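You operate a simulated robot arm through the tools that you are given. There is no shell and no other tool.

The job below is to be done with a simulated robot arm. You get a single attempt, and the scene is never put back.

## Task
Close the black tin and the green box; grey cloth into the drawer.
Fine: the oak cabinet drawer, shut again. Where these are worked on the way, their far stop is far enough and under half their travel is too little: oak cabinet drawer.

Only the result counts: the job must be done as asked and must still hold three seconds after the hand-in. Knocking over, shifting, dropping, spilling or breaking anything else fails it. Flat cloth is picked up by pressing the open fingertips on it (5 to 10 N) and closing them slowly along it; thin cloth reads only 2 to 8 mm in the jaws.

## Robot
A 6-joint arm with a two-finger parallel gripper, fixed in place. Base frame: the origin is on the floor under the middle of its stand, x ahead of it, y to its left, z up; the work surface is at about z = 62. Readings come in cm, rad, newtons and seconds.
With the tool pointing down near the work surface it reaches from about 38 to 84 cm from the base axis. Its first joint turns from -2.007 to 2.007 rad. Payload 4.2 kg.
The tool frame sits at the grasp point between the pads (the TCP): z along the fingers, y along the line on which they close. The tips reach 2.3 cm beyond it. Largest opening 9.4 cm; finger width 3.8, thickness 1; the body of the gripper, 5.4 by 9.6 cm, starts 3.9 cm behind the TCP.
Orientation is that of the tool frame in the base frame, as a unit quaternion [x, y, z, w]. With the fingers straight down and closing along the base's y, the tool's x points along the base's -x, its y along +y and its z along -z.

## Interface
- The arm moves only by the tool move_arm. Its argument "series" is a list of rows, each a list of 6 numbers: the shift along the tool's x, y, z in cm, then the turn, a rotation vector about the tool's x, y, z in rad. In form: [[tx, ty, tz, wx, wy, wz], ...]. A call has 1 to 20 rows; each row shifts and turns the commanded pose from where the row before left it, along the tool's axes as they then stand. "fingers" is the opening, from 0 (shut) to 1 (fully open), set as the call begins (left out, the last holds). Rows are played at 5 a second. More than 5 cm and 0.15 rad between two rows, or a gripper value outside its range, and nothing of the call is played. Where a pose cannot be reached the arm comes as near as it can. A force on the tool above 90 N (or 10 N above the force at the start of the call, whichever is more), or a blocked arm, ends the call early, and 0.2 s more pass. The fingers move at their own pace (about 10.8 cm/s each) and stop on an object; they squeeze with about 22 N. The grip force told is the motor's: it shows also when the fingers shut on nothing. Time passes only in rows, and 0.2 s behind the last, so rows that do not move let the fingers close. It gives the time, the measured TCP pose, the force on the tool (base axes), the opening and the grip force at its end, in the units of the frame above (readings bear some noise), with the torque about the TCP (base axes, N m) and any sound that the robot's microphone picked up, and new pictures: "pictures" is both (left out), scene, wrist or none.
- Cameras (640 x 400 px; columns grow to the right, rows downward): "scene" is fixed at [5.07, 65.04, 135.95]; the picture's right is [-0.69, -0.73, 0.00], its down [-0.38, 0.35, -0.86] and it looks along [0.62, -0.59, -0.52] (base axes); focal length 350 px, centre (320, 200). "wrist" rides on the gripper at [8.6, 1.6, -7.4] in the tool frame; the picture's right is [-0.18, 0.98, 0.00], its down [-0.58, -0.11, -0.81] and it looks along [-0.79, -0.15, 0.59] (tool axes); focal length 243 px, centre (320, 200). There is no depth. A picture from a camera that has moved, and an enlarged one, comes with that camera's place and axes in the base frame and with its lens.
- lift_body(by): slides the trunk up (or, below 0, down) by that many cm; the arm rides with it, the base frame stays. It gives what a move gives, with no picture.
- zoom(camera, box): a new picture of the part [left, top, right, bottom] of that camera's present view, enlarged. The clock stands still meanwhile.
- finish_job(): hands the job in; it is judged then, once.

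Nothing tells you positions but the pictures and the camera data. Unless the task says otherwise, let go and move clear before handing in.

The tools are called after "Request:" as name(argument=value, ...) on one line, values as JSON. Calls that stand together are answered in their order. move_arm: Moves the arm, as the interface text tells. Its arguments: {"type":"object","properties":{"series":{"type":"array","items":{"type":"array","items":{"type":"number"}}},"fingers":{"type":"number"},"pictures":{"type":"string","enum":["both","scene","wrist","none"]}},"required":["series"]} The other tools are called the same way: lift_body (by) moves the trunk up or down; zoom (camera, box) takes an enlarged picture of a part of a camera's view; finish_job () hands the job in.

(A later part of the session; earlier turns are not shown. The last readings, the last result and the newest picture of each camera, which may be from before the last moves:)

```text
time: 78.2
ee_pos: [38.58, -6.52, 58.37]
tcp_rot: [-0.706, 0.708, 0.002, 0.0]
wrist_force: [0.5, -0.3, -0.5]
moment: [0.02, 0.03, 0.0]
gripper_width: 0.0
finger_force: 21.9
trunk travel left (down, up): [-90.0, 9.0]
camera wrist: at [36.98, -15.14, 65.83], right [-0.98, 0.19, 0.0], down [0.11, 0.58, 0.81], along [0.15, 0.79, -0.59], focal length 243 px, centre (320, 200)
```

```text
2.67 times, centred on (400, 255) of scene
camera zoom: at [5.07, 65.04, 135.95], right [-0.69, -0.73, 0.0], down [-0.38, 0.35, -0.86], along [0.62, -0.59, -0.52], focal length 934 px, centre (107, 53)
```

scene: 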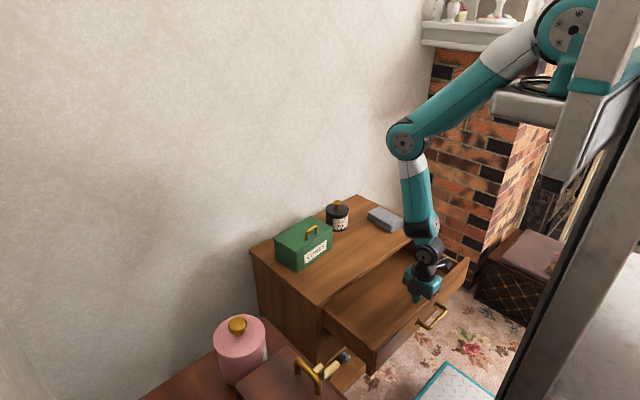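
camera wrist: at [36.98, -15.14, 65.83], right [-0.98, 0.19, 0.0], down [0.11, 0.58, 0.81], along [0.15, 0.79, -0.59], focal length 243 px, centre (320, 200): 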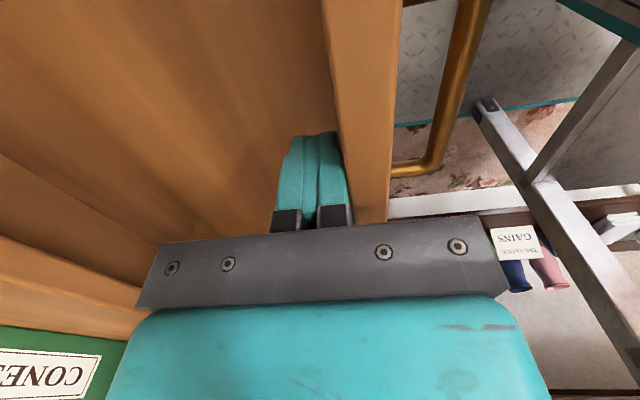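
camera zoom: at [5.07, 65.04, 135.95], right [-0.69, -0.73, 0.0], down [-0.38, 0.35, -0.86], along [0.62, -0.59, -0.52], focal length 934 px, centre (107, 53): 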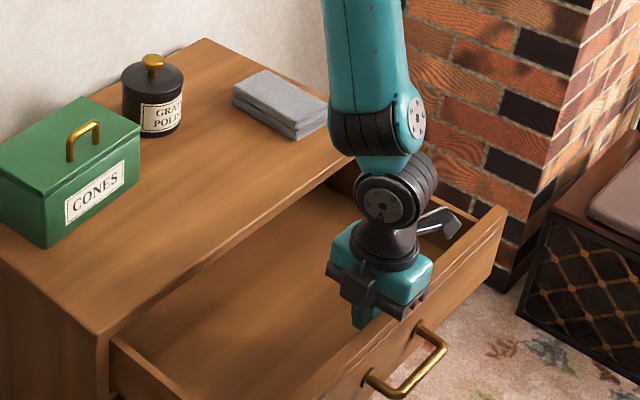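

Request:
move_arm(series=[[0, 0.8, 0, 0, 0, 0], [0, 0.8, 0, 0, 0, 0], [0, 0.8, 0, 0, 0, 0], [0, 0.8, 0, 0, 0, 0], [0, 0, 0, 0, 0, 0]])

Request:
zoom(camera="scene", box=[300, 180, 500, 330])

```text
time: 79.4
ee_pos: [35.4, -6.5, 58.35]
tcp_rot: [-0.706, 0.708, 0.0, 0.0]
wrist_force: [1.6, 0.0, -0.4]
moment: [0.04, 0.0, 0.03]
gripper_width: 0.0
finger_force: 22.3
trunk travel left (down, up): [-90.0, 9.0]
camera wrist: at [33.77, -15.19, 65.8], right [-0.98, 0.19, 0.0], down [0.11, 0.58, 0.81], along [0.15, 0.79, -0.59], focal length 243 px, centre (320, 200)
```

scene: 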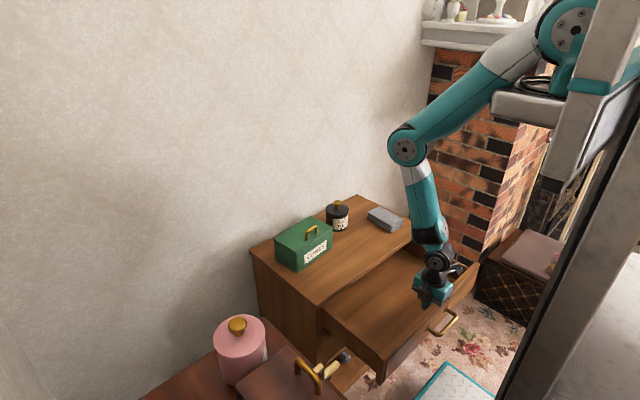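
wrist: 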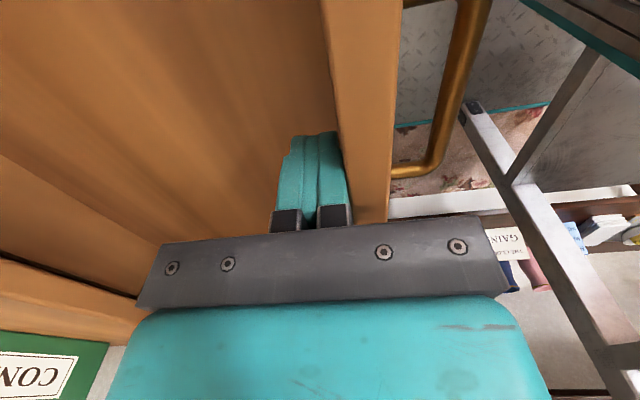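

```text
2.67 times, centred on (400, 255) of scene
camera zoom: at [5.07, 65.04, 135.95], right [-0.69, -0.73, 0.0], down [-0.38, 0.35, -0.86], along [0.62, -0.59, -0.52], focal length 934 px, centre (107, 53)
```

zoom: 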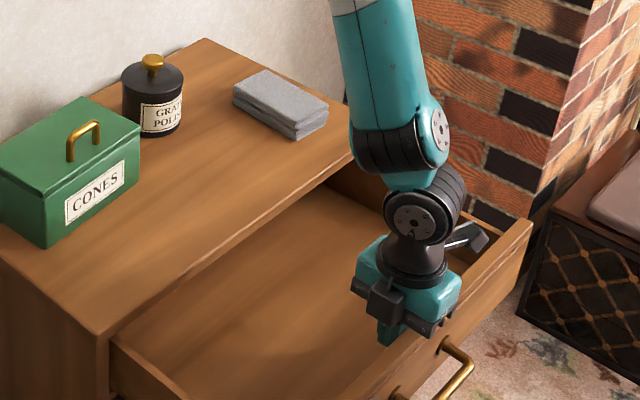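

The drawer is now about 20 cm open, well past half its travel. I'll lift the hand out, turn it back to close along y, and move above the cloth.

Request:
move_arm(series=[[0, -1, 0, 0, 0, 0], [0, -0.5, -2, 0, 0, 0], [0, 0, -4, 0, 0, 0], [0, -1, -4, 0, 0, 0], [0, -2, -4, 0, 0, 0], [0, -3, -2, 0, 0, 0], [0, 0, 0, 0, 0, 0]], pictures="none")

Request:
move_arm(series=[[0, 0, 0, 0, 0, 0.1428], [0, 0, 0, 0, 0, 0.1428], [0, 0, 0, 0, 0, 0.1428], [0, 0, 0, 0, 0, 0.1428], [0, 0, 0, 0, 0, 0.1428], [0, 0, 0, 0, 0, 0.1428], [0, 0, 0, 0, 0, 0.1428], [0, 0, 0, 0, 0, 0.1428], [0, 0, 0, 0, 0, 0.1428], [0, 0, 0, 0, 0, 0.1428], [0, 0, 0, 0, 0, 0.1428], [0, 0, 0, 0, 0, 0]], fingers=1)

Request:
zoom(camera="scene", box=[300, 180, 500, 330])

```text
time: 81.0
ee_pos: [42.92, -6.48, 74.4]
tcp_rot: [-0.707, 0.707, 0.001, 0.0]
wrist_force: [-0.5, 1.0, 0.2]
moment: [0.03, -0.04, 0.02]
gripper_width: 0.0
finger_force: 22.1
trunk travel left (down, up): [-90.0, 9.0]
```

```text
time: 83.6
ee_pos: [42.79, -6.52, 74.31]
tcp_rot: [0.001, 1.0, 0.001, -0.001]
wrist_force: [-0.2, 1.1, -0.5]
moment: [-0.01, -0.01, 0.04]
gripper_width: 9.41
finger_force: 0.1
trunk travel left (down, up): [-90.0, 9.0]
camera wrist: at [34.3, -4.86, 81.79], right [0.19, 0.98, 0.0], down [0.58, -0.11, 0.81], along [0.79, -0.15, -0.59], focal length 243 px, centre (320, 200)
```

scene: 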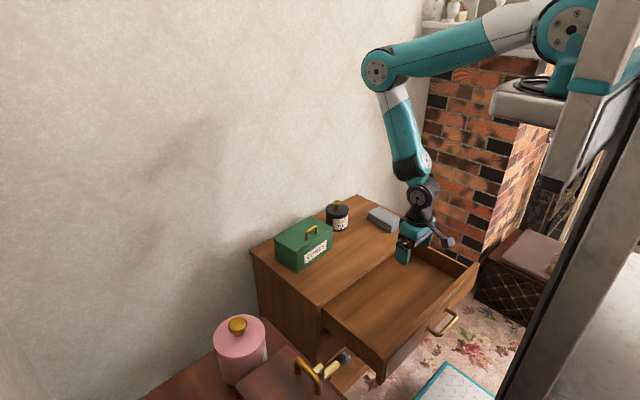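
wrist: 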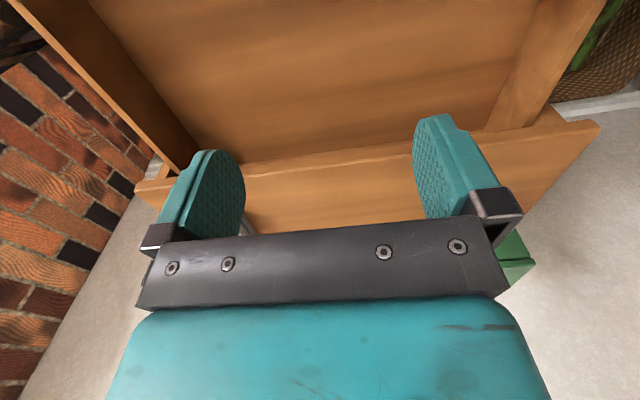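

```text
2.67 times, centred on (400, 255) of scene
camera zoom: at [5.07, 65.04, 135.95], right [-0.69, -0.73, 0.0], down [-0.38, 0.35, -0.86], along [0.62, -0.59, -0.52], focal length 934 px, centre (107, 53)
```

zoom: 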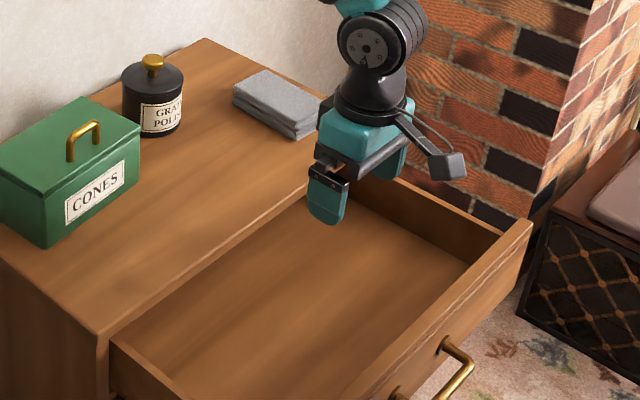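

The drawer is wide open and empty. Now I'll move over to the cloth and measure it.

Request:
move_arm(series=[[-2.87, -3.08, -0.62, 0, 0, 0], [-2.87, -3.08, -0.62, 0, 0, 0], [-2.87, -3.08, -0.62, 0, 0, 0], [-2.87, -3.08, -0.62, 0, 0, 0], [-2.87, -3.08, -0.62, 0, 0, 0], [-2.87, -3.08, -0.62, 0, 0, 0], [0, 0, 0, 0, 0, 0]])

Request:
zoom(camera="wrist", box=[200, 0, 440, 160])

Request:
zoom(camera="scene", box=[350, 190, 420, 245])

```text
time: 85.2
ee_pos: [60.05, -25.11, 78.09]
tcp_rot: [0.0, 1.0, 0.001, 0.0]
wrist_force: [0.1, 0.4, -0.3]
moment: [0.03, 0.02, 0.03]
gripper_width: 9.41
finger_force: 0.1
trunk travel left (down, up): [-90.0, 9.0]
camera wrist: at [51.49, -23.37, 85.59], right [0.18, 0.98, 0.0], down [0.58, -0.11, 0.81], along [0.79, -0.15, -0.59], focal length 243 px, centre (320, 200)
```

scene: 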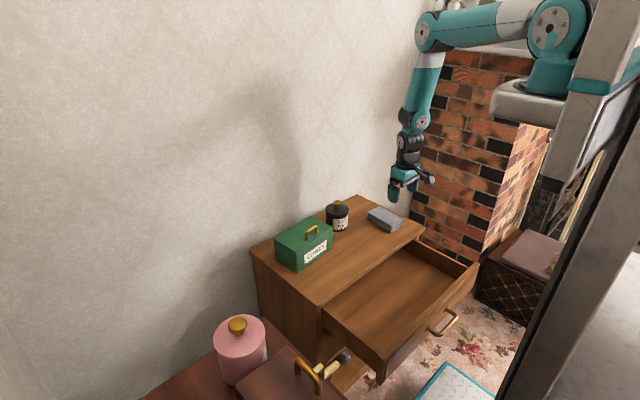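
wrist: 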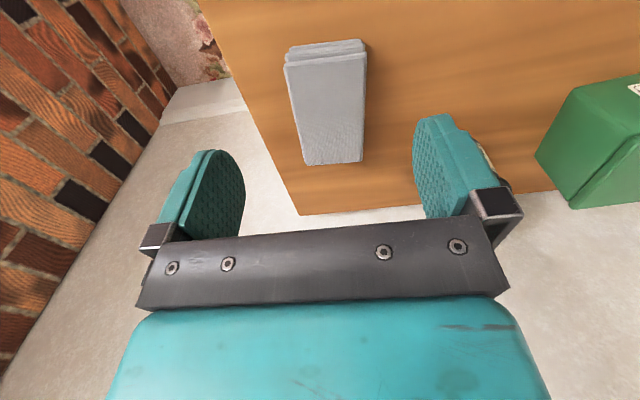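

```text
2.50 times, centred on (320, 80) of wrist
camera zoom: at [51.49, -23.37, 85.59], right [0.18, 0.98, 0.0], down [0.58, -0.11, 0.81], along [0.79, -0.15, -0.59], focal length 606 px, centre (320, 500)
```

zoom: 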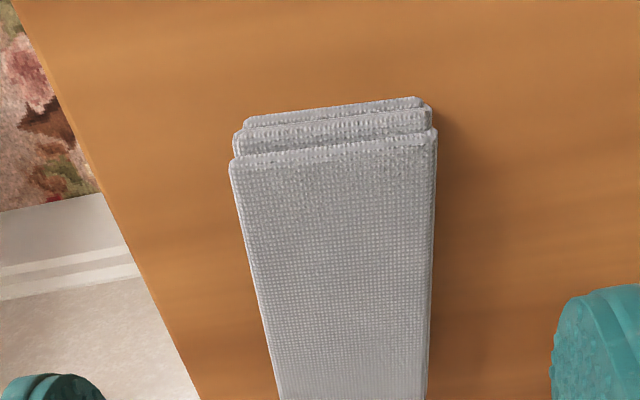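

```text
7.27 times, centred on (385, 218) of scene
camera zoom: at [5.07, 65.04, 135.95], right [-0.69, -0.73, 0.0], down [-0.38, 0.35, -0.86], along [0.62, -0.59, -0.52], focal length 2548 px, centre (-153, 73)
```

zoom: 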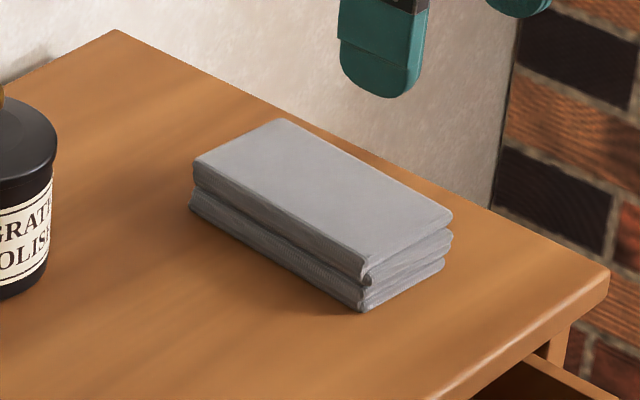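

The cloth is about 11.7 × 6.9 × 2.3 cm, centred near (66.5, -25.1). I'll raise the hand and lower the trunk, for comfortable reach down to the cabinet top.

Request:
move_arm(series=[[-1.3, 0, -4.4, 0, 0, 0], [-1.3, 0, -4.4, 0, 0, 0], [-1.3, 0, -4.4, 0, 0, 0], [-1.3, 0, -4.4, 0, 0, 0], [-1.25, 0, -2.4, 0, 0, 0.06], [0, 0, 0, 0, 0, 0]], pictures="none")

Request:
lift_body(by=-22)

Request:
move_arm(series=[[0, 0, 2, 0, 0, 0], [0, 0, 2, 0, 0, 0], [0, 0, 0, 0, 0, 0]])

Request:
zoom(camera="wrist", box=[200, 0, 440, 160])

```text
time: 86.6
ee_pos: [66.56, -25.05, 98.07]
tcp_rot: [0.031, 1.0, 0.0, 0.0]
wrist_force: [-0.6, 0.3, 0.1]
moment: [0.02, 0.0, -0.02]
gripper_width: 9.42
finger_force: 0.1
trunk travel left (down, up): [-90.0, 9.0]
```

```text
time: 88.9
ee_pos: [66.68, -25.05, 76.16]
tcp_rot: [0.03, 1.0, 0.0, -0.001]
wrist_force: [-0.4, 0.2, 0.5]
moment: [0.0, -0.02, 0.0]
gripper_width: 9.4
finger_force: 0.1
trunk travel left (down, up): [-68.0, 31.0]
```

```text
time: 89.7
ee_pos: [66.56, -24.86, 71.93]
tcp_rot: [0.03, 1.0, 0.0, 0.0]
wrist_force: [-0.2, 0.6, 0.0]
moment: [-0.02, 0.03, -0.01]
gripper_width: 9.36
finger_force: 0.0
trunk travel left (down, up): [-68.0, 31.0]
camera wrist: at [58.09, -22.83, 79.48], right [0.24, 0.97, 0.0], down [0.57, -0.14, 0.81], along [0.78, -0.2, -0.59], focal length 243 px, centre (320, 200)
```

scene: 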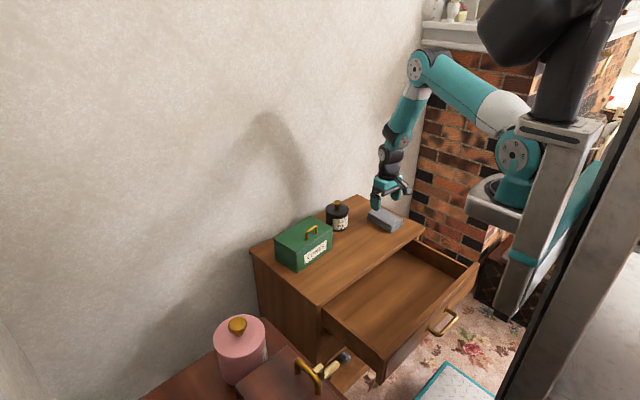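
wrist: 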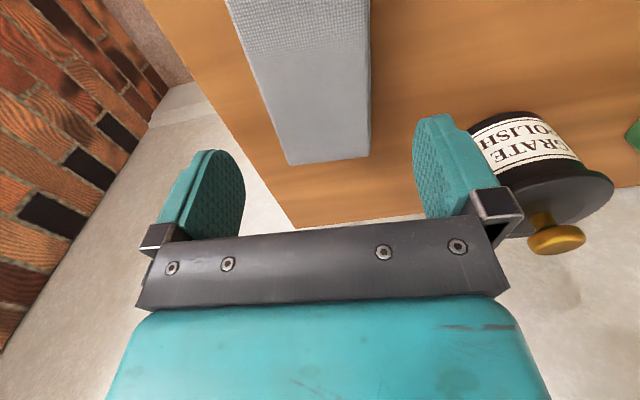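

```text
2.50 times, centred on (320, 80) of wrist
camera zoom: at [58.09, -22.83, 79.48], right [0.24, 0.97, 0.0], down [0.57, -0.14, 0.81], along [0.78, -0.2, -0.59], focal length 606 px, centre (320, 500)
```

zoom: 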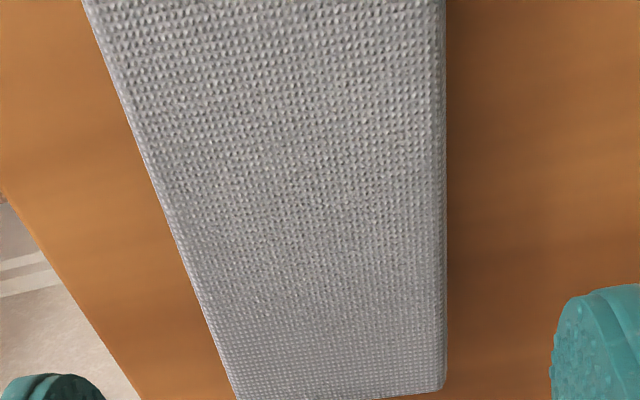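

The cloth is centred at y≈-25.3. I'll shift slightly and descend with fingers on either side of it.

Request:
move_arm(series=[[0, -0.4, 1.5, 0, 0, 0.025], [0, 0, 2, 0, 0, 0], [0, 0, 2, 0, 0, 0], [0, 0, 1, 0, 0, 0], [0, 0, 0, 0, 0, 0]])

Request:
zoom(camera="scene", box=[350, 190, 420, 245])

Request:
zoom(camera="wrist", box=[140, 0, 500, 240])

```text
time: 90.9
ee_pos: [66.58, -25.39, 65.52]
tcp_rot: [0.043, 0.999, 0.0, -0.001]
wrist_force: [0.6, 1.3, -0.1]
moment: [0.0, 0.01, 0.03]
gripper_width: 9.41
finger_force: 0.1
trunk travel left (down, up): [-68.0, 31.0]
camera wrist: at [58.18, -23.07, 73.02], right [0.27, 0.96, 0.0], down [0.57, -0.16, 0.81], along [0.78, -0.22, -0.59], focal length 243 px, centre (320, 200)
```

scene: 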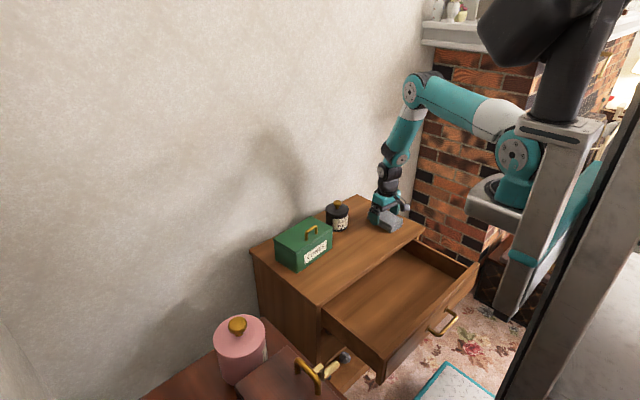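
wrist: 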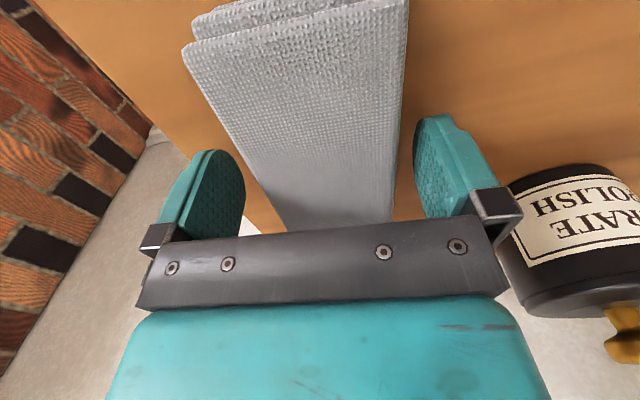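

```text
7.27 times, centred on (385, 218) of scene
camera zoom: at [5.07, 65.04, 135.95], right [-0.69, -0.73, 0.0], down [-0.38, 0.35, -0.86], along [0.62, -0.59, -0.52], focal length 2548 px, centre (-153, 73)
```

zoom: 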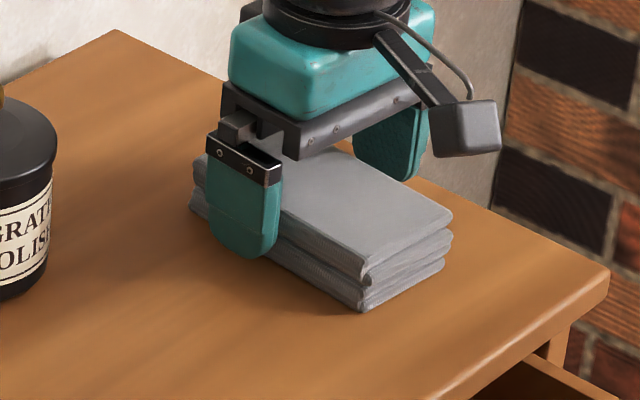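

```text
1.67 times, centred on (320, 120) of wrist
camera zoom: at [58.18, -23.07, 73.02], right [0.27, 0.96, 0.0], down [0.57, -0.16, 0.81], along [0.78, -0.22, -0.59], focal length 404 px, centre (320, 333)
```

zoom: 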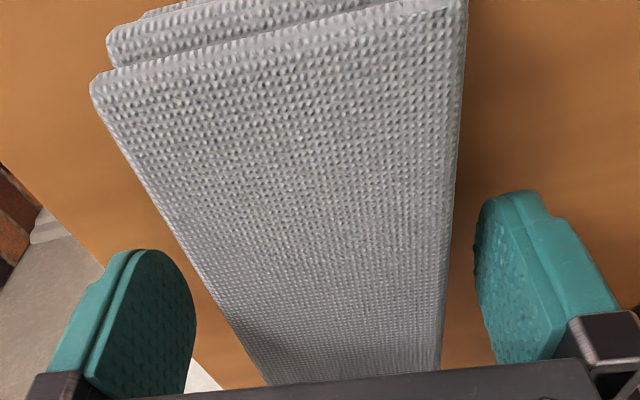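

The fingers straddle the cloth evenly. I'll lower a last bit and close around the whole folded stack.

Request:
move_arm(series=[[0, 0, 0.3, 0, 0, 0], [0, 0, 0.3, 0, 0, 0], [0, 0, 0, 0, 0, 0]], pictures="none")

Request:
move_arm(series=[[0, 0, 0, 0, 0, 0], [0, 0, 0, 0, 0, 0], [0, 0, 0, 0, 0, 0]], fingers=0.7, pictures="none")

Request:
move_arm(series=[[0, 0, 0, 0, 0, 0], [0, 0, 0, 0, 0, 0], [0, 0, 0, 0, 0, 0]], fingers=0.5)

Request:
zoom(camera="scene", box=[350, 190, 420, 245])

Request:
zoom(camera="wrist", box=[140, 0, 500, 240])

```text
time: 91.7
ee_pos: [66.71, -25.35, 64.89]
tcp_rot: [0.043, 0.999, 0.001, -0.001]
wrist_force: [-0.5, -0.1, 0.3]
moment: [-0.01, 0.02, 0.0]
gripper_width: 9.42
finger_force: 0.0
trunk travel left (down, up): [-68.0, 31.0]
```

```text
time: 92.5
ee_pos: [66.56, -25.43, 64.93]
tcp_rot: [0.043, 0.999, 0.0, -0.001]
wrist_force: [0.6, -0.6, -0.1]
moment: [0.03, -0.04, 0.03]
gripper_width: 6.72
finger_force: 21.8
trunk travel left (down, up): [-68.0, 31.0]
```

```text
time: 93.3
ee_pos: [66.48, -25.37, 64.95]
tcp_rot: [0.043, 0.999, 0.0, -0.001]
wrist_force: [0.6, -0.8, 0.7]
moment: [0.03, -0.02, 0.0]
gripper_width: 6.75
finger_force: 22.2
trunk travel left (down, up): [-68.0, 31.0]
camera wrist: at [58.14, -23.04, 72.45], right [0.27, 0.96, 0.0], down [0.57, -0.16, 0.81], along [0.78, -0.22, -0.59], focal length 243 px, centre (320, 200)
```

scene: 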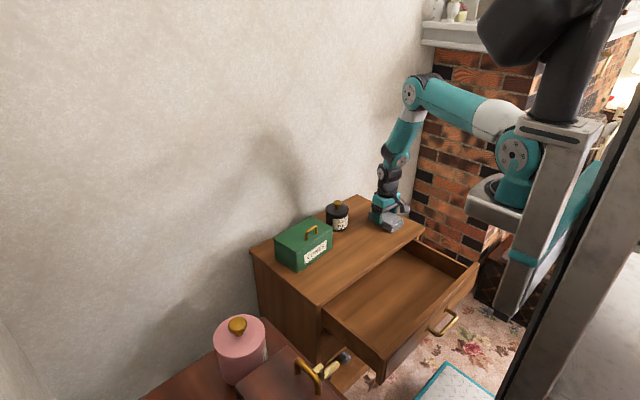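
wrist: 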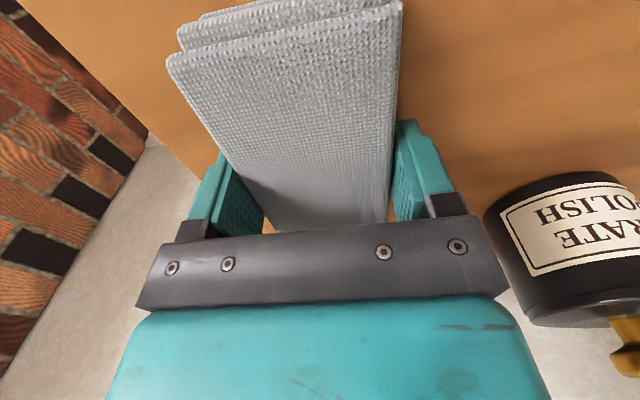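

```text
7.27 times, centred on (385, 218) of scene
camera zoom: at [5.07, 65.04, 135.95], right [-0.69, -0.73, 0.0], down [-0.38, 0.35, -0.86], along [0.62, -0.59, -0.52], focal length 2548 px, centre (-153, 73)
```

zoom: 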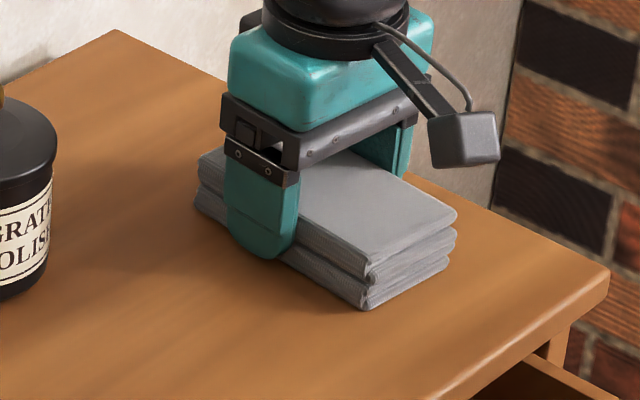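

```text
1.67 times, centred on (320, 120) of wrist
camera zoom: at [58.14, -23.04, 72.45], right [0.27, 0.96, 0.0], down [0.57, -0.16, 0.81], along [0.78, -0.22, -0.59], focal length 404 px, centre (320, 333)
```

zoom: 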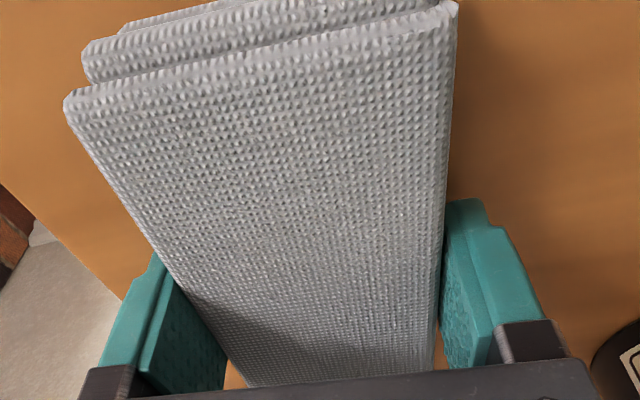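

The stack is held firm at 6.75 cm. I'll lift slowly and check.

Request:
move_arm(series=[[0, 0, -0.3, 0, 0, 0], [0, 0, -0.4, 0, 0, 0], [0, 0, -0.6, 0, 0, 0], [0, 0, -0.8, 0, 0, 0], [0, 0, -1, 0, 0, 0], [0, 0, 0, 0, 0, 0]], fingers=0.3)

Request:
zoom(camera="scene", box=[350, 190, 420, 245])

```text
time: 94.7
ee_pos: [66.51, -25.31, 68.11]
tcp_rot: [0.042, 0.999, 0.0, -0.001]
wrist_force: [0.5, 0.7, -0.4]
moment: [0.0, -0.02, -0.01]
gripper_width: 6.74
finger_force: 22.2
trunk travel left (down, up): [-68.0, 31.0]
camera wrist: at [58.13, -23.02, 75.59], right [0.27, 0.96, 0.0], down [0.57, -0.16, 0.81], along [0.78, -0.22, -0.59], focal length 243 px, centre (320, 200)
```

scene: 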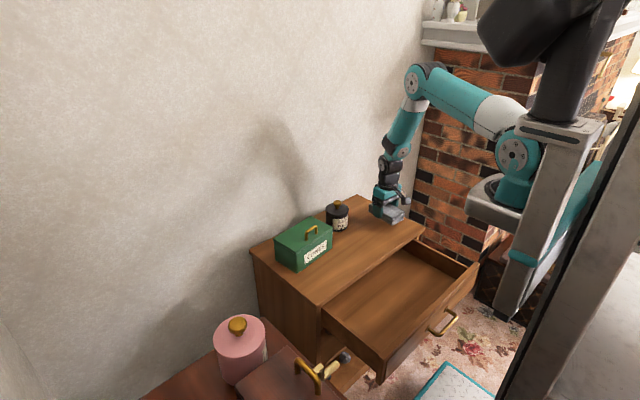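
wrist: 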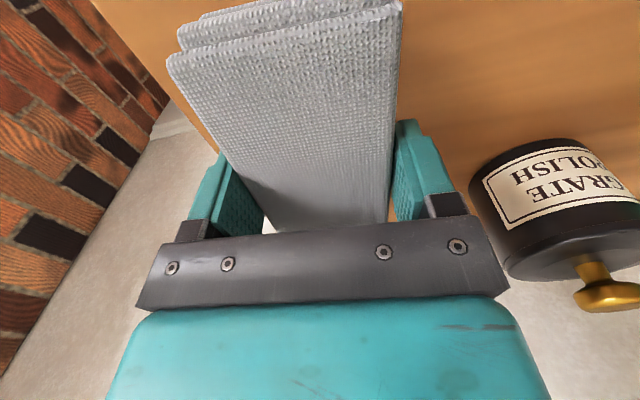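

```text
7.27 times, centred on (385, 218) of scene
camera zoom: at [5.07, 65.04, 135.95], right [-0.69, -0.73, 0.0], down [-0.38, 0.35, -0.86], along [0.62, -0.59, -0.52], focal length 2548 px, centre (-153, 73)
```

zoom: 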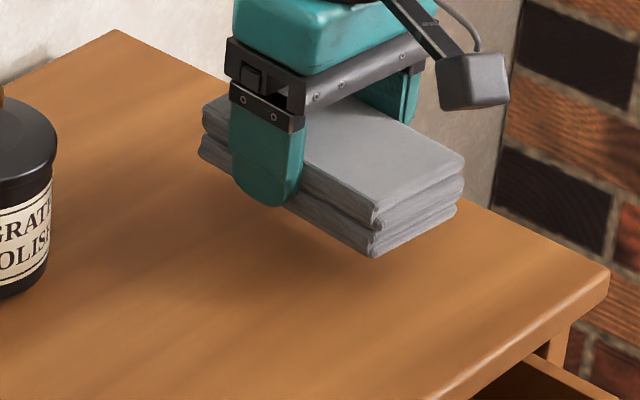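

The whole stack lifts as one piece. I'll raise it, bring the trunk up, and carry the cloth over the open drawer.

Request:
move_arm(series=[[0, 0, -1.5, 0, 0, 0], [0, 0, -2, 0, 0, 0], [0, 0, -2, 0, 0, 0], [0, 0, -2, 0, 0, 0], [0, 0, -1.5, 0, 0, 0], [0, 0, 0, 0, 0, 0]], pictures="none")

Request:
lift_body(by=22)

Request:
move_arm(series=[[0.8, 0.8, 0, 0, 0, 0], [1.5, 1.2, 0.5, 0, 0, 0], [2, 1.5, 1, 0, 0, 0], [2, 1.5, 1.5, 0, 0, 0], [2, 1.5, 1.5, 0, 0, 0], [2, 1.5, 1.5, 0, 0, 0], [2, 1.5, 1.5, 0, 0, 0], [2, 1.5, 1.5, 0, 0, 0], [2, 1.5, 1.5, 0, 0, 0], [2, 1, 1.5, 0, 0, 0], [2, 0.8, 1.5, 0, 0, 0], [1, 0.5, 1, 0, 0, 0], [0, 0, 0, 0, 0, 0]])

```text
time: 96.1
ee_pos: [66.62, -25.32, 77.03]
tcp_rot: [0.042, 0.999, 0.0, -0.001]
wrist_force: [-0.3, -0.2, -0.3]
moment: [-0.01, -0.01, 0.0]
gripper_width: 6.73
finger_force: 21.6
trunk travel left (down, up): [-68.0, 31.0]
```

```text
time: 98.5
ee_pos: [66.66, -25.32, 99.09]
tcp_rot: [0.043, 0.999, -0.001, -0.001]
wrist_force: [0.0, -0.7, -1.1]
moment: [-0.03, -0.01, 0.05]
gripper_width: 6.72
finger_force: 22.0
trunk travel left (down, up): [-90.0, 9.0]
```

```text
time: 101.2
ee_pos: [46.58, -8.78, 84.53]
tcp_rot: [0.043, 0.999, 0.0, -0.002]
wrist_force: [-0.1, -0.1, -0.9]
moment: [-0.01, 0.01, 0.0]
gripper_width: 6.77
finger_force: 21.6
trunk travel left (down, up): [-90.0, 9.0]
camera wrist: at [38.15, -6.44, 92.11], right [0.27, 0.96, 0.0], down [0.57, -0.16, 0.81], along [0.78, -0.22, -0.59], focal length 243 px, centre (320, 200)
```

scene: 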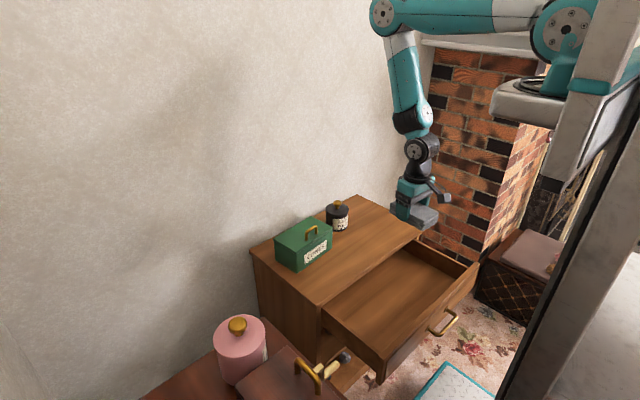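
wrist: 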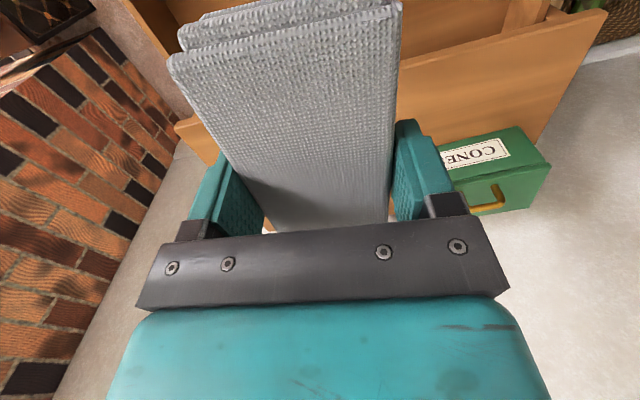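

The cloth is still held and over the drawer. I'll line up and lower partway to check clearances.

Request:
move_arm(series=[[0.6, -0.05, 2.5, 0, 0, 0], [0.7, 0, 3, 0, 0, 0], [0, 0, 3, 0, 0, 0], [0, 0, 3, 0, 0, 0], [0, 0, 3, 0, 0, 0], [0, 0, 3, 0, 0, 0], [0, 0, 3, 0, 0, 0], [0, 0, 1.5, 0, 0, 0], [0, 0, 0, 0, 0, 0]])

Request:
zoom(camera="scene", box=[330, 200, 490, 320])

Request:
zoom(camera="wrist", box=[140, 0, 500, 240])

```text
time: 103.2
ee_pos: [45.33, -8.74, 62.69]
tcp_rot: [0.043, 0.999, 0.0, -0.001]
wrist_force: [-0.1, -0.5, -1.0]
moment: [-0.02, 0.0, -0.01]
gripper_width: 6.75
finger_force: 22.1
trunk travel left (down, up): [-90.0, 9.0]
camera wrist: at [36.87, -6.42, 70.15], right [0.27, 0.96, 0.0], down [0.57, -0.16, 0.81], along [0.78, -0.22, -0.59], focal length 243 px, centre (320, 200)
```

scene: 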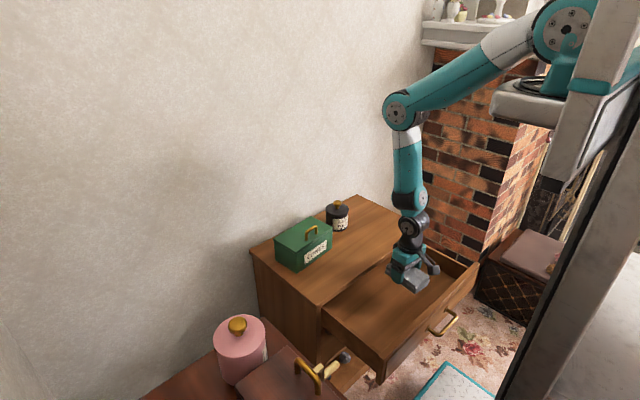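
wrist: 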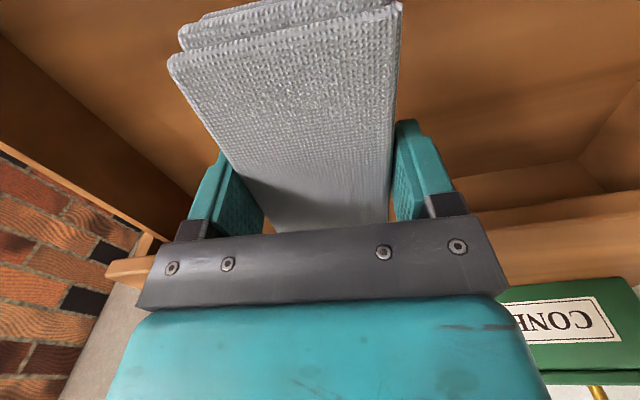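

```text
3.33 times, centred on (410, 260) of scene
camera zoom: at [5.07, 65.04, 135.95], right [-0.69, -0.73, 0.0], down [-0.38, 0.35, -0.86], along [0.62, -0.59, -0.52], focal length 1168 px, centre (20, 0)
```

zoom: 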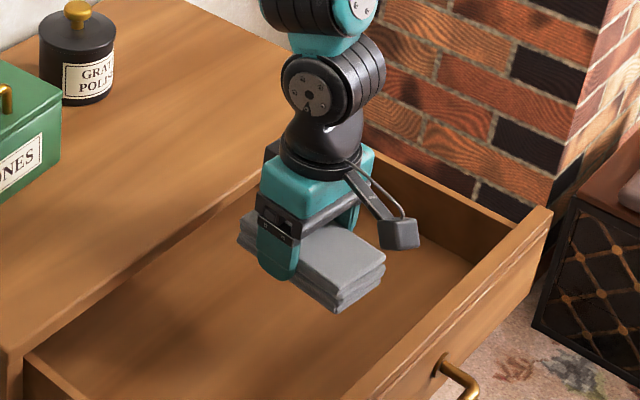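

```text
1.67 times, centred on (320, 120) of wrist
camera zoom: at [36.87, -6.42, 70.15], right [0.27, 0.96, 0.0], down [0.57, -0.16, 0.81], along [0.78, -0.22, -0.59], focal length 404 px, centre (320, 333)
```

zoom: 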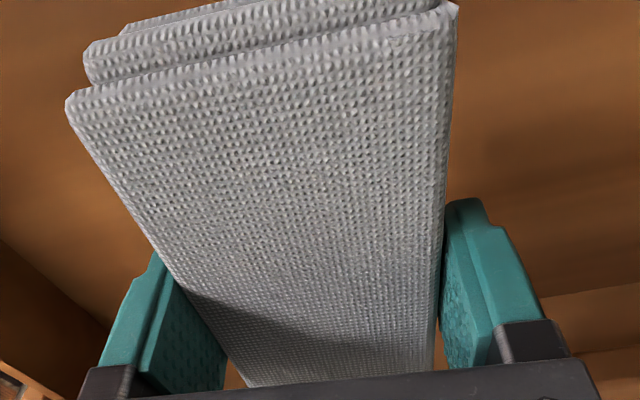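

The cloth is well inside the drawer opening. I'll lower further, more slowly.

Request:
move_arm(series=[[0, 0, 1, 0, 0, 0], [0, 0, 1, 0, 0, 0], [0, 0, 1, 0, 0, 0], [0, 0, 1, 0, 0, 0], [0, 0, 0.8, 0, 0, 0], [0, 0, 0.5, 0, 0, 0], [0, 0, 0, 0, 0, 0]], pictures="scene")

Request:
zoom(camera="scene", box=[330, 200, 490, 320])

```text
time: 104.8
ee_pos: [45.32, -8.71, 57.34]
tcp_rot: [0.042, 0.999, 0.0, -0.001]
wrist_force: [-0.4, -0.7, -0.6]
moment: [0.03, 0.03, 0.0]
gripper_width: 6.76
finger_force: 21.3
trunk travel left (down, up): [-90.0, 9.0]
```

scene: 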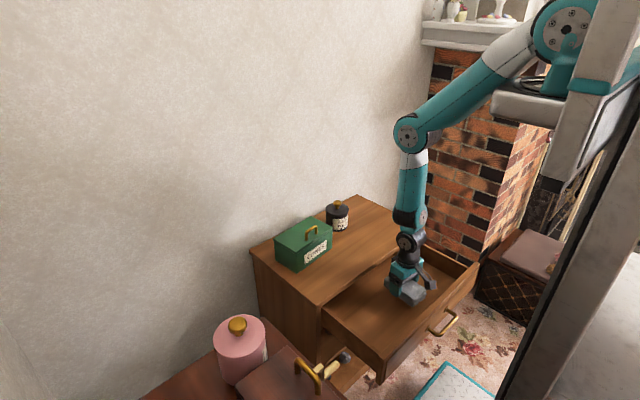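

```text
3.33 times, centred on (410, 260) of scene
camera zoom: at [5.07, 65.04, 135.95], right [-0.69, -0.73, 0.0], down [-0.38, 0.35, -0.86], along [0.62, -0.59, -0.52], focal length 1168 px, centre (20, 0)
```

zoom: 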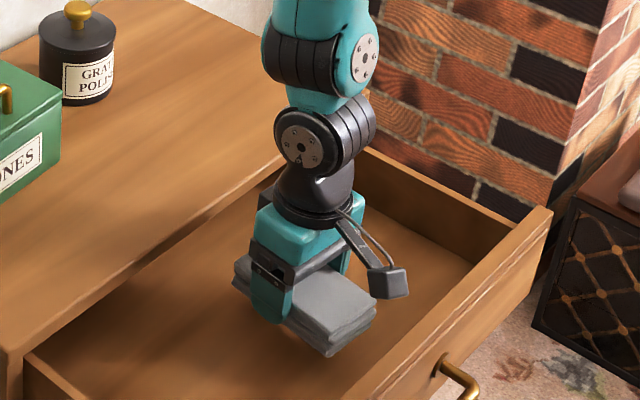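

Request:
move_arm(series=[[0, 0, 0.5, 0, 0, 0], [0, 0, 0.5, 0, 0, 0], [0, 0, 0.4, 0, 0, 0], [0, 0, 0, 0, 0, 0]], pictures="none")

Request:
move_arm(series=[[0, 0, 0.3, 0, 0, 0], [0, 0, 0.2, 0, 0, 0], [0, 0, 0, 0, 0, 0]], pictures="none")

Request:
zoom(camera="scene", box=[360, 230, 460, 310])

```text
time: 105.8
ee_pos: [45.13, -8.8, 55.9]
tcp_rot: [0.043, 0.999, 0.0, -0.001]
wrist_force: [1.1, 0.4, -1.1]
moment: [0.04, 0.01, -0.01]
gripper_width: 6.73
finger_force: 22.4
trunk travel left (down, up): [-90.0, 9.0]
```

```text
time: 106.7
ee_pos: [45.31, -8.69, 55.47]
tcp_rot: [0.043, 0.999, 0.001, 0.0]
wrist_force: [-0.3, 0.0, -1.1]
moment: [-0.03, 0.01, -0.01]
gripper_width: 6.72
finger_force: 22.1
trunk travel left (down, up): [-90.0, 9.0]
```

```text
5.00 times, centred on (410, 270) of scene
camera zoom: at [5.07, 65.04, 135.95], right [-0.69, -0.73, 0.0], down [-0.38, 0.35, -0.86], along [0.62, -0.59, -0.52], focal length 1752 px, centre (-130, -150)
```

zoom: 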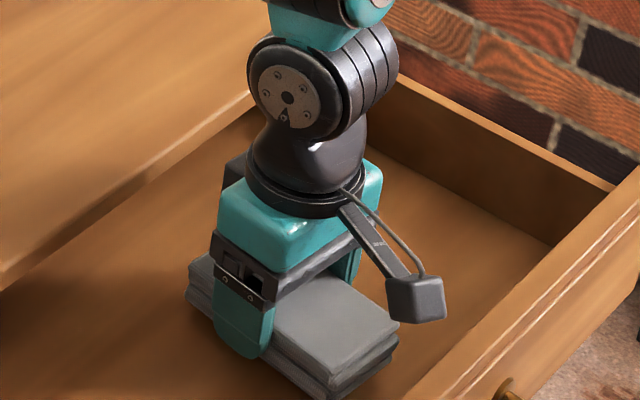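

Request:
move_arm(series=[[0, 0, 0.25, 0, 0, 0], [0, 0, 0.25, 0, 0, 0], [0, 0, 0, 0, 0, 0]], pictures="none")

Request:
move_arm(series=[[0, 0, 0.25, 0, 0, 0], [0, 0, 0.25, 0, 0, 0], [0, 0, 0, 0, 0, 0]], pictures="none")

Request:
zoom(camera="scene", box=[360, 230, 460, 310])

```text
time: 107.5
ee_pos: [45.25, -8.68, 54.93]
tcp_rot: [0.043, 0.999, 0.0, -0.001]
wrist_force: [-0.2, 0.6, -0.8]
moment: [-0.02, 0.01, 0.04]
gripper_width: 6.72
finger_force: 22.1
trunk travel left (down, up): [-90.0, 9.0]
```

```text
time: 108.2
ee_pos: [45.27, -8.74, 54.33]
tcp_rot: [0.043, 0.999, 0.0, -0.001]
wrist_force: [-0.7, 1.2, -0.7]
moment: [-0.01, 0.0, 0.03]
gripper_width: 6.7
finger_force: 21.7
trunk travel left (down, up): [-90.0, 9.0]
```

```text
5.00 times, centred on (410, 270) of scene
camera zoom: at [5.07, 65.04, 135.95], right [-0.69, -0.73, 0.0], down [-0.38, 0.35, -0.86], along [0.62, -0.59, -0.52], focal length 1752 px, centre (-130, -150)
```

zoom: 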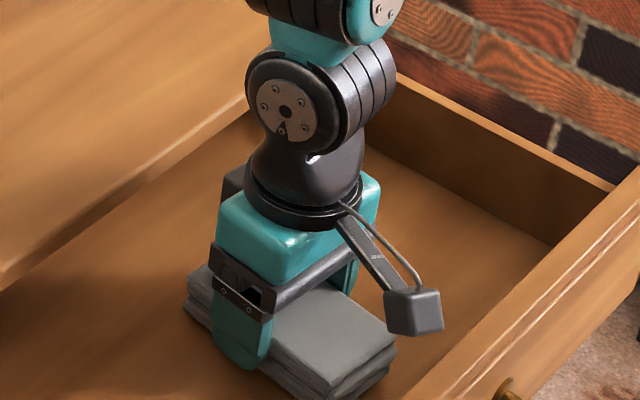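

Request:
move_arm(series=[[0, 0, 0.2, 0, 0, 0], [0, 0, 0.2, 0, 0, 0], [0, 0, 0, 0, 0, 0]], pictures="none")

Request:
move_arm(series=[[0, 0, 0.2, 0, 0, 0], [0, 0, 0.2, 0, 0, 0], [0, 0, 0, 0, 0, 0]], pictures="none")

Request:
zoom(camera="scene", box=[360, 230, 460, 310])

```text
time: 109.0
ee_pos: [45.34, -8.82, 54.01]
tcp_rot: [0.043, 0.999, 0.0, 0.0]
wrist_force: [-0.6, -0.2, -0.3]
moment: [0.03, 0.02, 0.0]
gripper_width: 6.77
finger_force: 22.2
trunk travel left (down, up): [-90.0, 9.0]
```

```text
time: 109.8
ee_pos: [45.31, -8.7, 53.71]
tcp_rot: [0.042, 0.999, 0.0, 0.0]
wrist_force: [-1.2, -0.9, 28.9]
moment: [-0.01, 0.06, 0.02]
gripper_width: 6.75
finger_force: 21.7
trunk travel left (down, up): [-90.0, 9.0]
```

```text
5.00 times, centred on (410, 270) of scene
camera zoom: at [5.07, 65.04, 135.95], right [-0.69, -0.73, 0.0], down [-0.38, 0.35, -0.86], along [0.62, -0.59, -0.52], focal length 1752 px, centre (-130, -150)
```

zoom: 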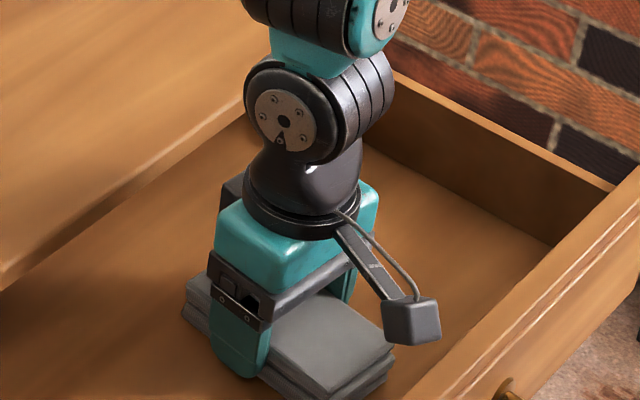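

The cloth touches the drawer bottom. I'll ease off slightly, open the fingers and lift out.

Request:
move_arm(series=[[0, 0, -0.12, 0, 0, 0], [0, 0, 0, 0, 0, 0]], pictures="none")

Request:
move_arm(series=[[0, 0, 0, 0, 0, 0], [0, 0, 0, 0, 0, 0], [0, 0, -0.5, 0, 0, 0], [0, 0, -1, 0, 0, 0], [0, 0, -2, 0, 0, 0], [0, 0, -3, 0, 0, 0], [0, 0, -4, 0, 0, 0], [0, 0, -4, 0, 0, 0], [0, 0, -4, 0, 0, 0], [0, 0, 0, 0, 0, 0]], fingers=0.95)

Request:
zoom(camera="scene", box=[320, 200, 500, 330])

```text
time: 110.5
ee_pos: [45.26, -8.69, 53.86]
tcp_rot: [0.043, 0.999, 0.0, 0.0]
wrist_force: [1.9, 1.8, 5.7]
moment: [-0.05, -0.2, -0.01]
gripper_width: 6.74
finger_force: 22.6
trunk travel left (down, up): [-90.0, 9.0]
```

```text
time: 112.7
ee_pos: [45.25, -8.75, 72.26]
tcp_rot: [0.043, 0.999, 0.0, 0.001]
wrist_force: [0.1, -0.5, 0.3]
moment: [-0.02, -0.02, 0.01]
gripper_width: 8.95
finger_force: 0.0
trunk travel left (down, up): [-90.0, 9.0]
camera wrist: at [36.82, -6.39, 79.76], right [0.27, 0.96, 0.0], down [0.57, -0.16, 0.81], along [0.78, -0.22, -0.59], focal length 243 px, centre (320, 200)
```

scene: 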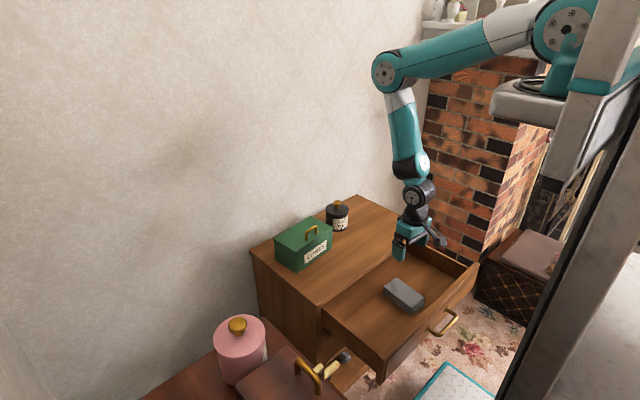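
wrist: 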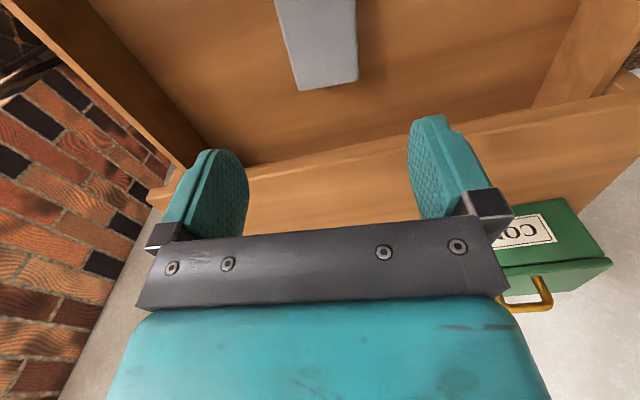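

```text
3.08 times, centred on (410, 265) of scene
camera zoom: at [5.07, 65.04, 135.95], right [-0.69, -0.73, 0.0], down [-0.38, 0.35, -0.86], along [0.62, -0.59, -0.52], focal length 1078 px, centre (43, 0)
```

zoom: 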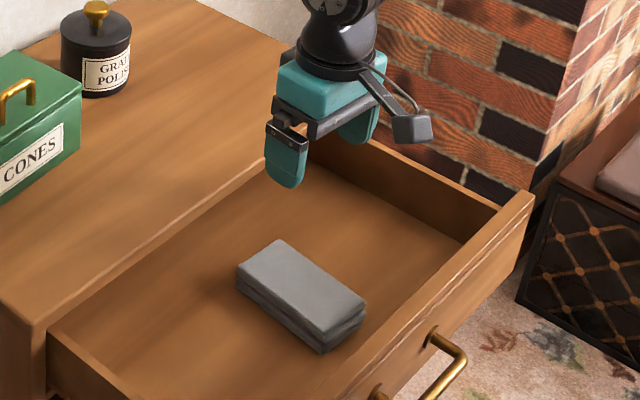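

The cloth lies flat in the drawer and the fingers are clear. To close it I'll turn the hand so the fingers straddle the drawer front, then push it in.

Request:
move_arm(series=[[0, 0, 0, 0, 0, -0.138], [0, 0, 0, 0, 0, -0.138], [0, 0, 0, 0, 0, -0.138], [0, 0, 0, 0, 0, -0.138], [0, 0, 0, 0, 0, -0.138], [0, 0, 0, 0, 0, -0.138], [0, 0, 0, 0, 0, -0.138], [0, 0, 0, 0, 0, -0.138], [0, 0, 0, 0, 0, -0.138], [0, 0, 0, 0, 0, -0.138], [0, 0, 0, 0, 0, -0.138], [0, 0, 0, 0, 0, -0.138], [0, 0, 0, 0, 0, 0]], pictures="none", fingers=1)

Request:
move_arm(series=[[-0.6, 2.5, 1, 0, 0, 0], [-0.6, 2.5, 1, 0, 0, 0], [-0.6, 2.5, 1, 0, 0, 0], [0, 0.5, 1, 0, 0, 0], [0, 0, 0, 0, 0, 0]])

Request:
zoom(camera="wrist", box=[140, 0, 500, 240])

Request:
zoom(camera="scene", box=[340, 220, 500, 330])

```text
time: 115.5
ee_pos: [45.13, -8.79, 72.25]
tcp_rot: [0.708, -0.706, -0.001, 0.001]
wrist_force: [-0.4, -0.4, -0.6]
moment: [-0.03, 0.01, 0.01]
gripper_width: 9.39
finger_force: 0.1
trunk travel left (down, up): [-90.0, 9.0]
```

```text
time: 116.7
ee_pos: [37.29, -6.81, 68.24]
tcp_rot: [-0.707, 0.707, 0.0, 0.0]
wrist_force: [-0.3, 0.4, 1.0]
moment: [0.01, 0.0, -0.05]
gripper_width: 9.4
finger_force: 0.0
trunk travel left (down, up): [-90.0, 9.0]
camera wrist: at [35.74, -15.54, 75.71], right [-0.98, 0.18, 0.0], down [0.11, 0.58, 0.81], along [0.15, 0.79, -0.59], focal length 243 px, centre (320, 200)
```

scene: 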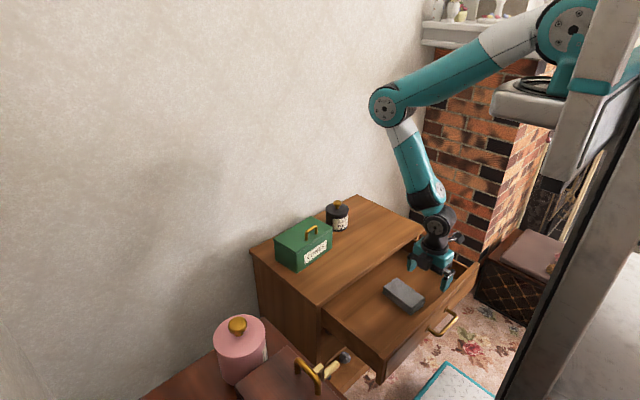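
wrist: 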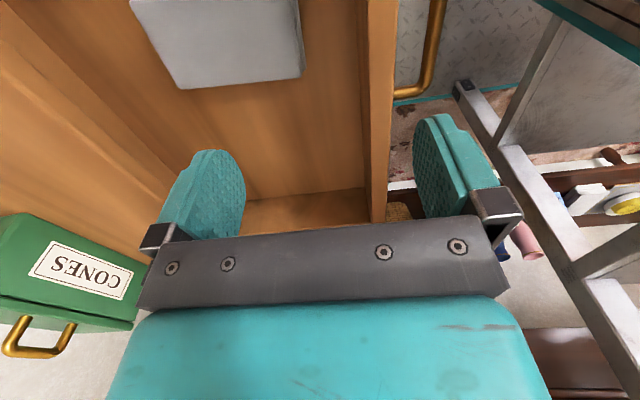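

```text
1.67 times, centred on (320, 120) of wrist
camera zoom: at [35.74, -15.54, 75.71], right [-0.98, 0.18, 0.0], down [0.11, 0.58, 0.81], along [0.15, 0.79, -0.59], focal length 404 px, centre (320, 333)
```

zoom: 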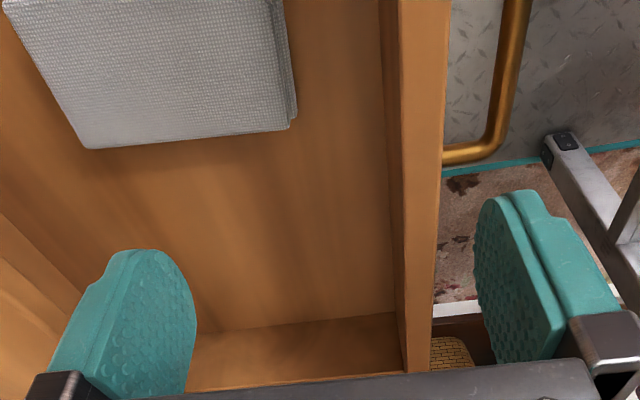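

```text
3.64 times, centred on (420, 275) of scene
camera zoom: at [5.07, 65.04, 135.95], right [-0.69, -0.73, 0.0], down [-0.38, 0.35, -0.86], along [0.62, -0.59, -0.52], focal length 1274 px, centre (-44, -73)
```

zoom: 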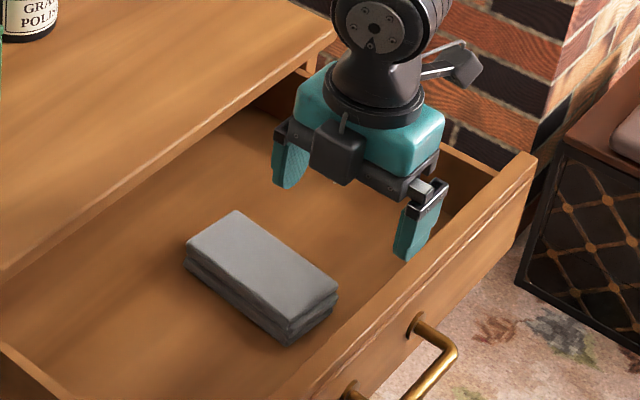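

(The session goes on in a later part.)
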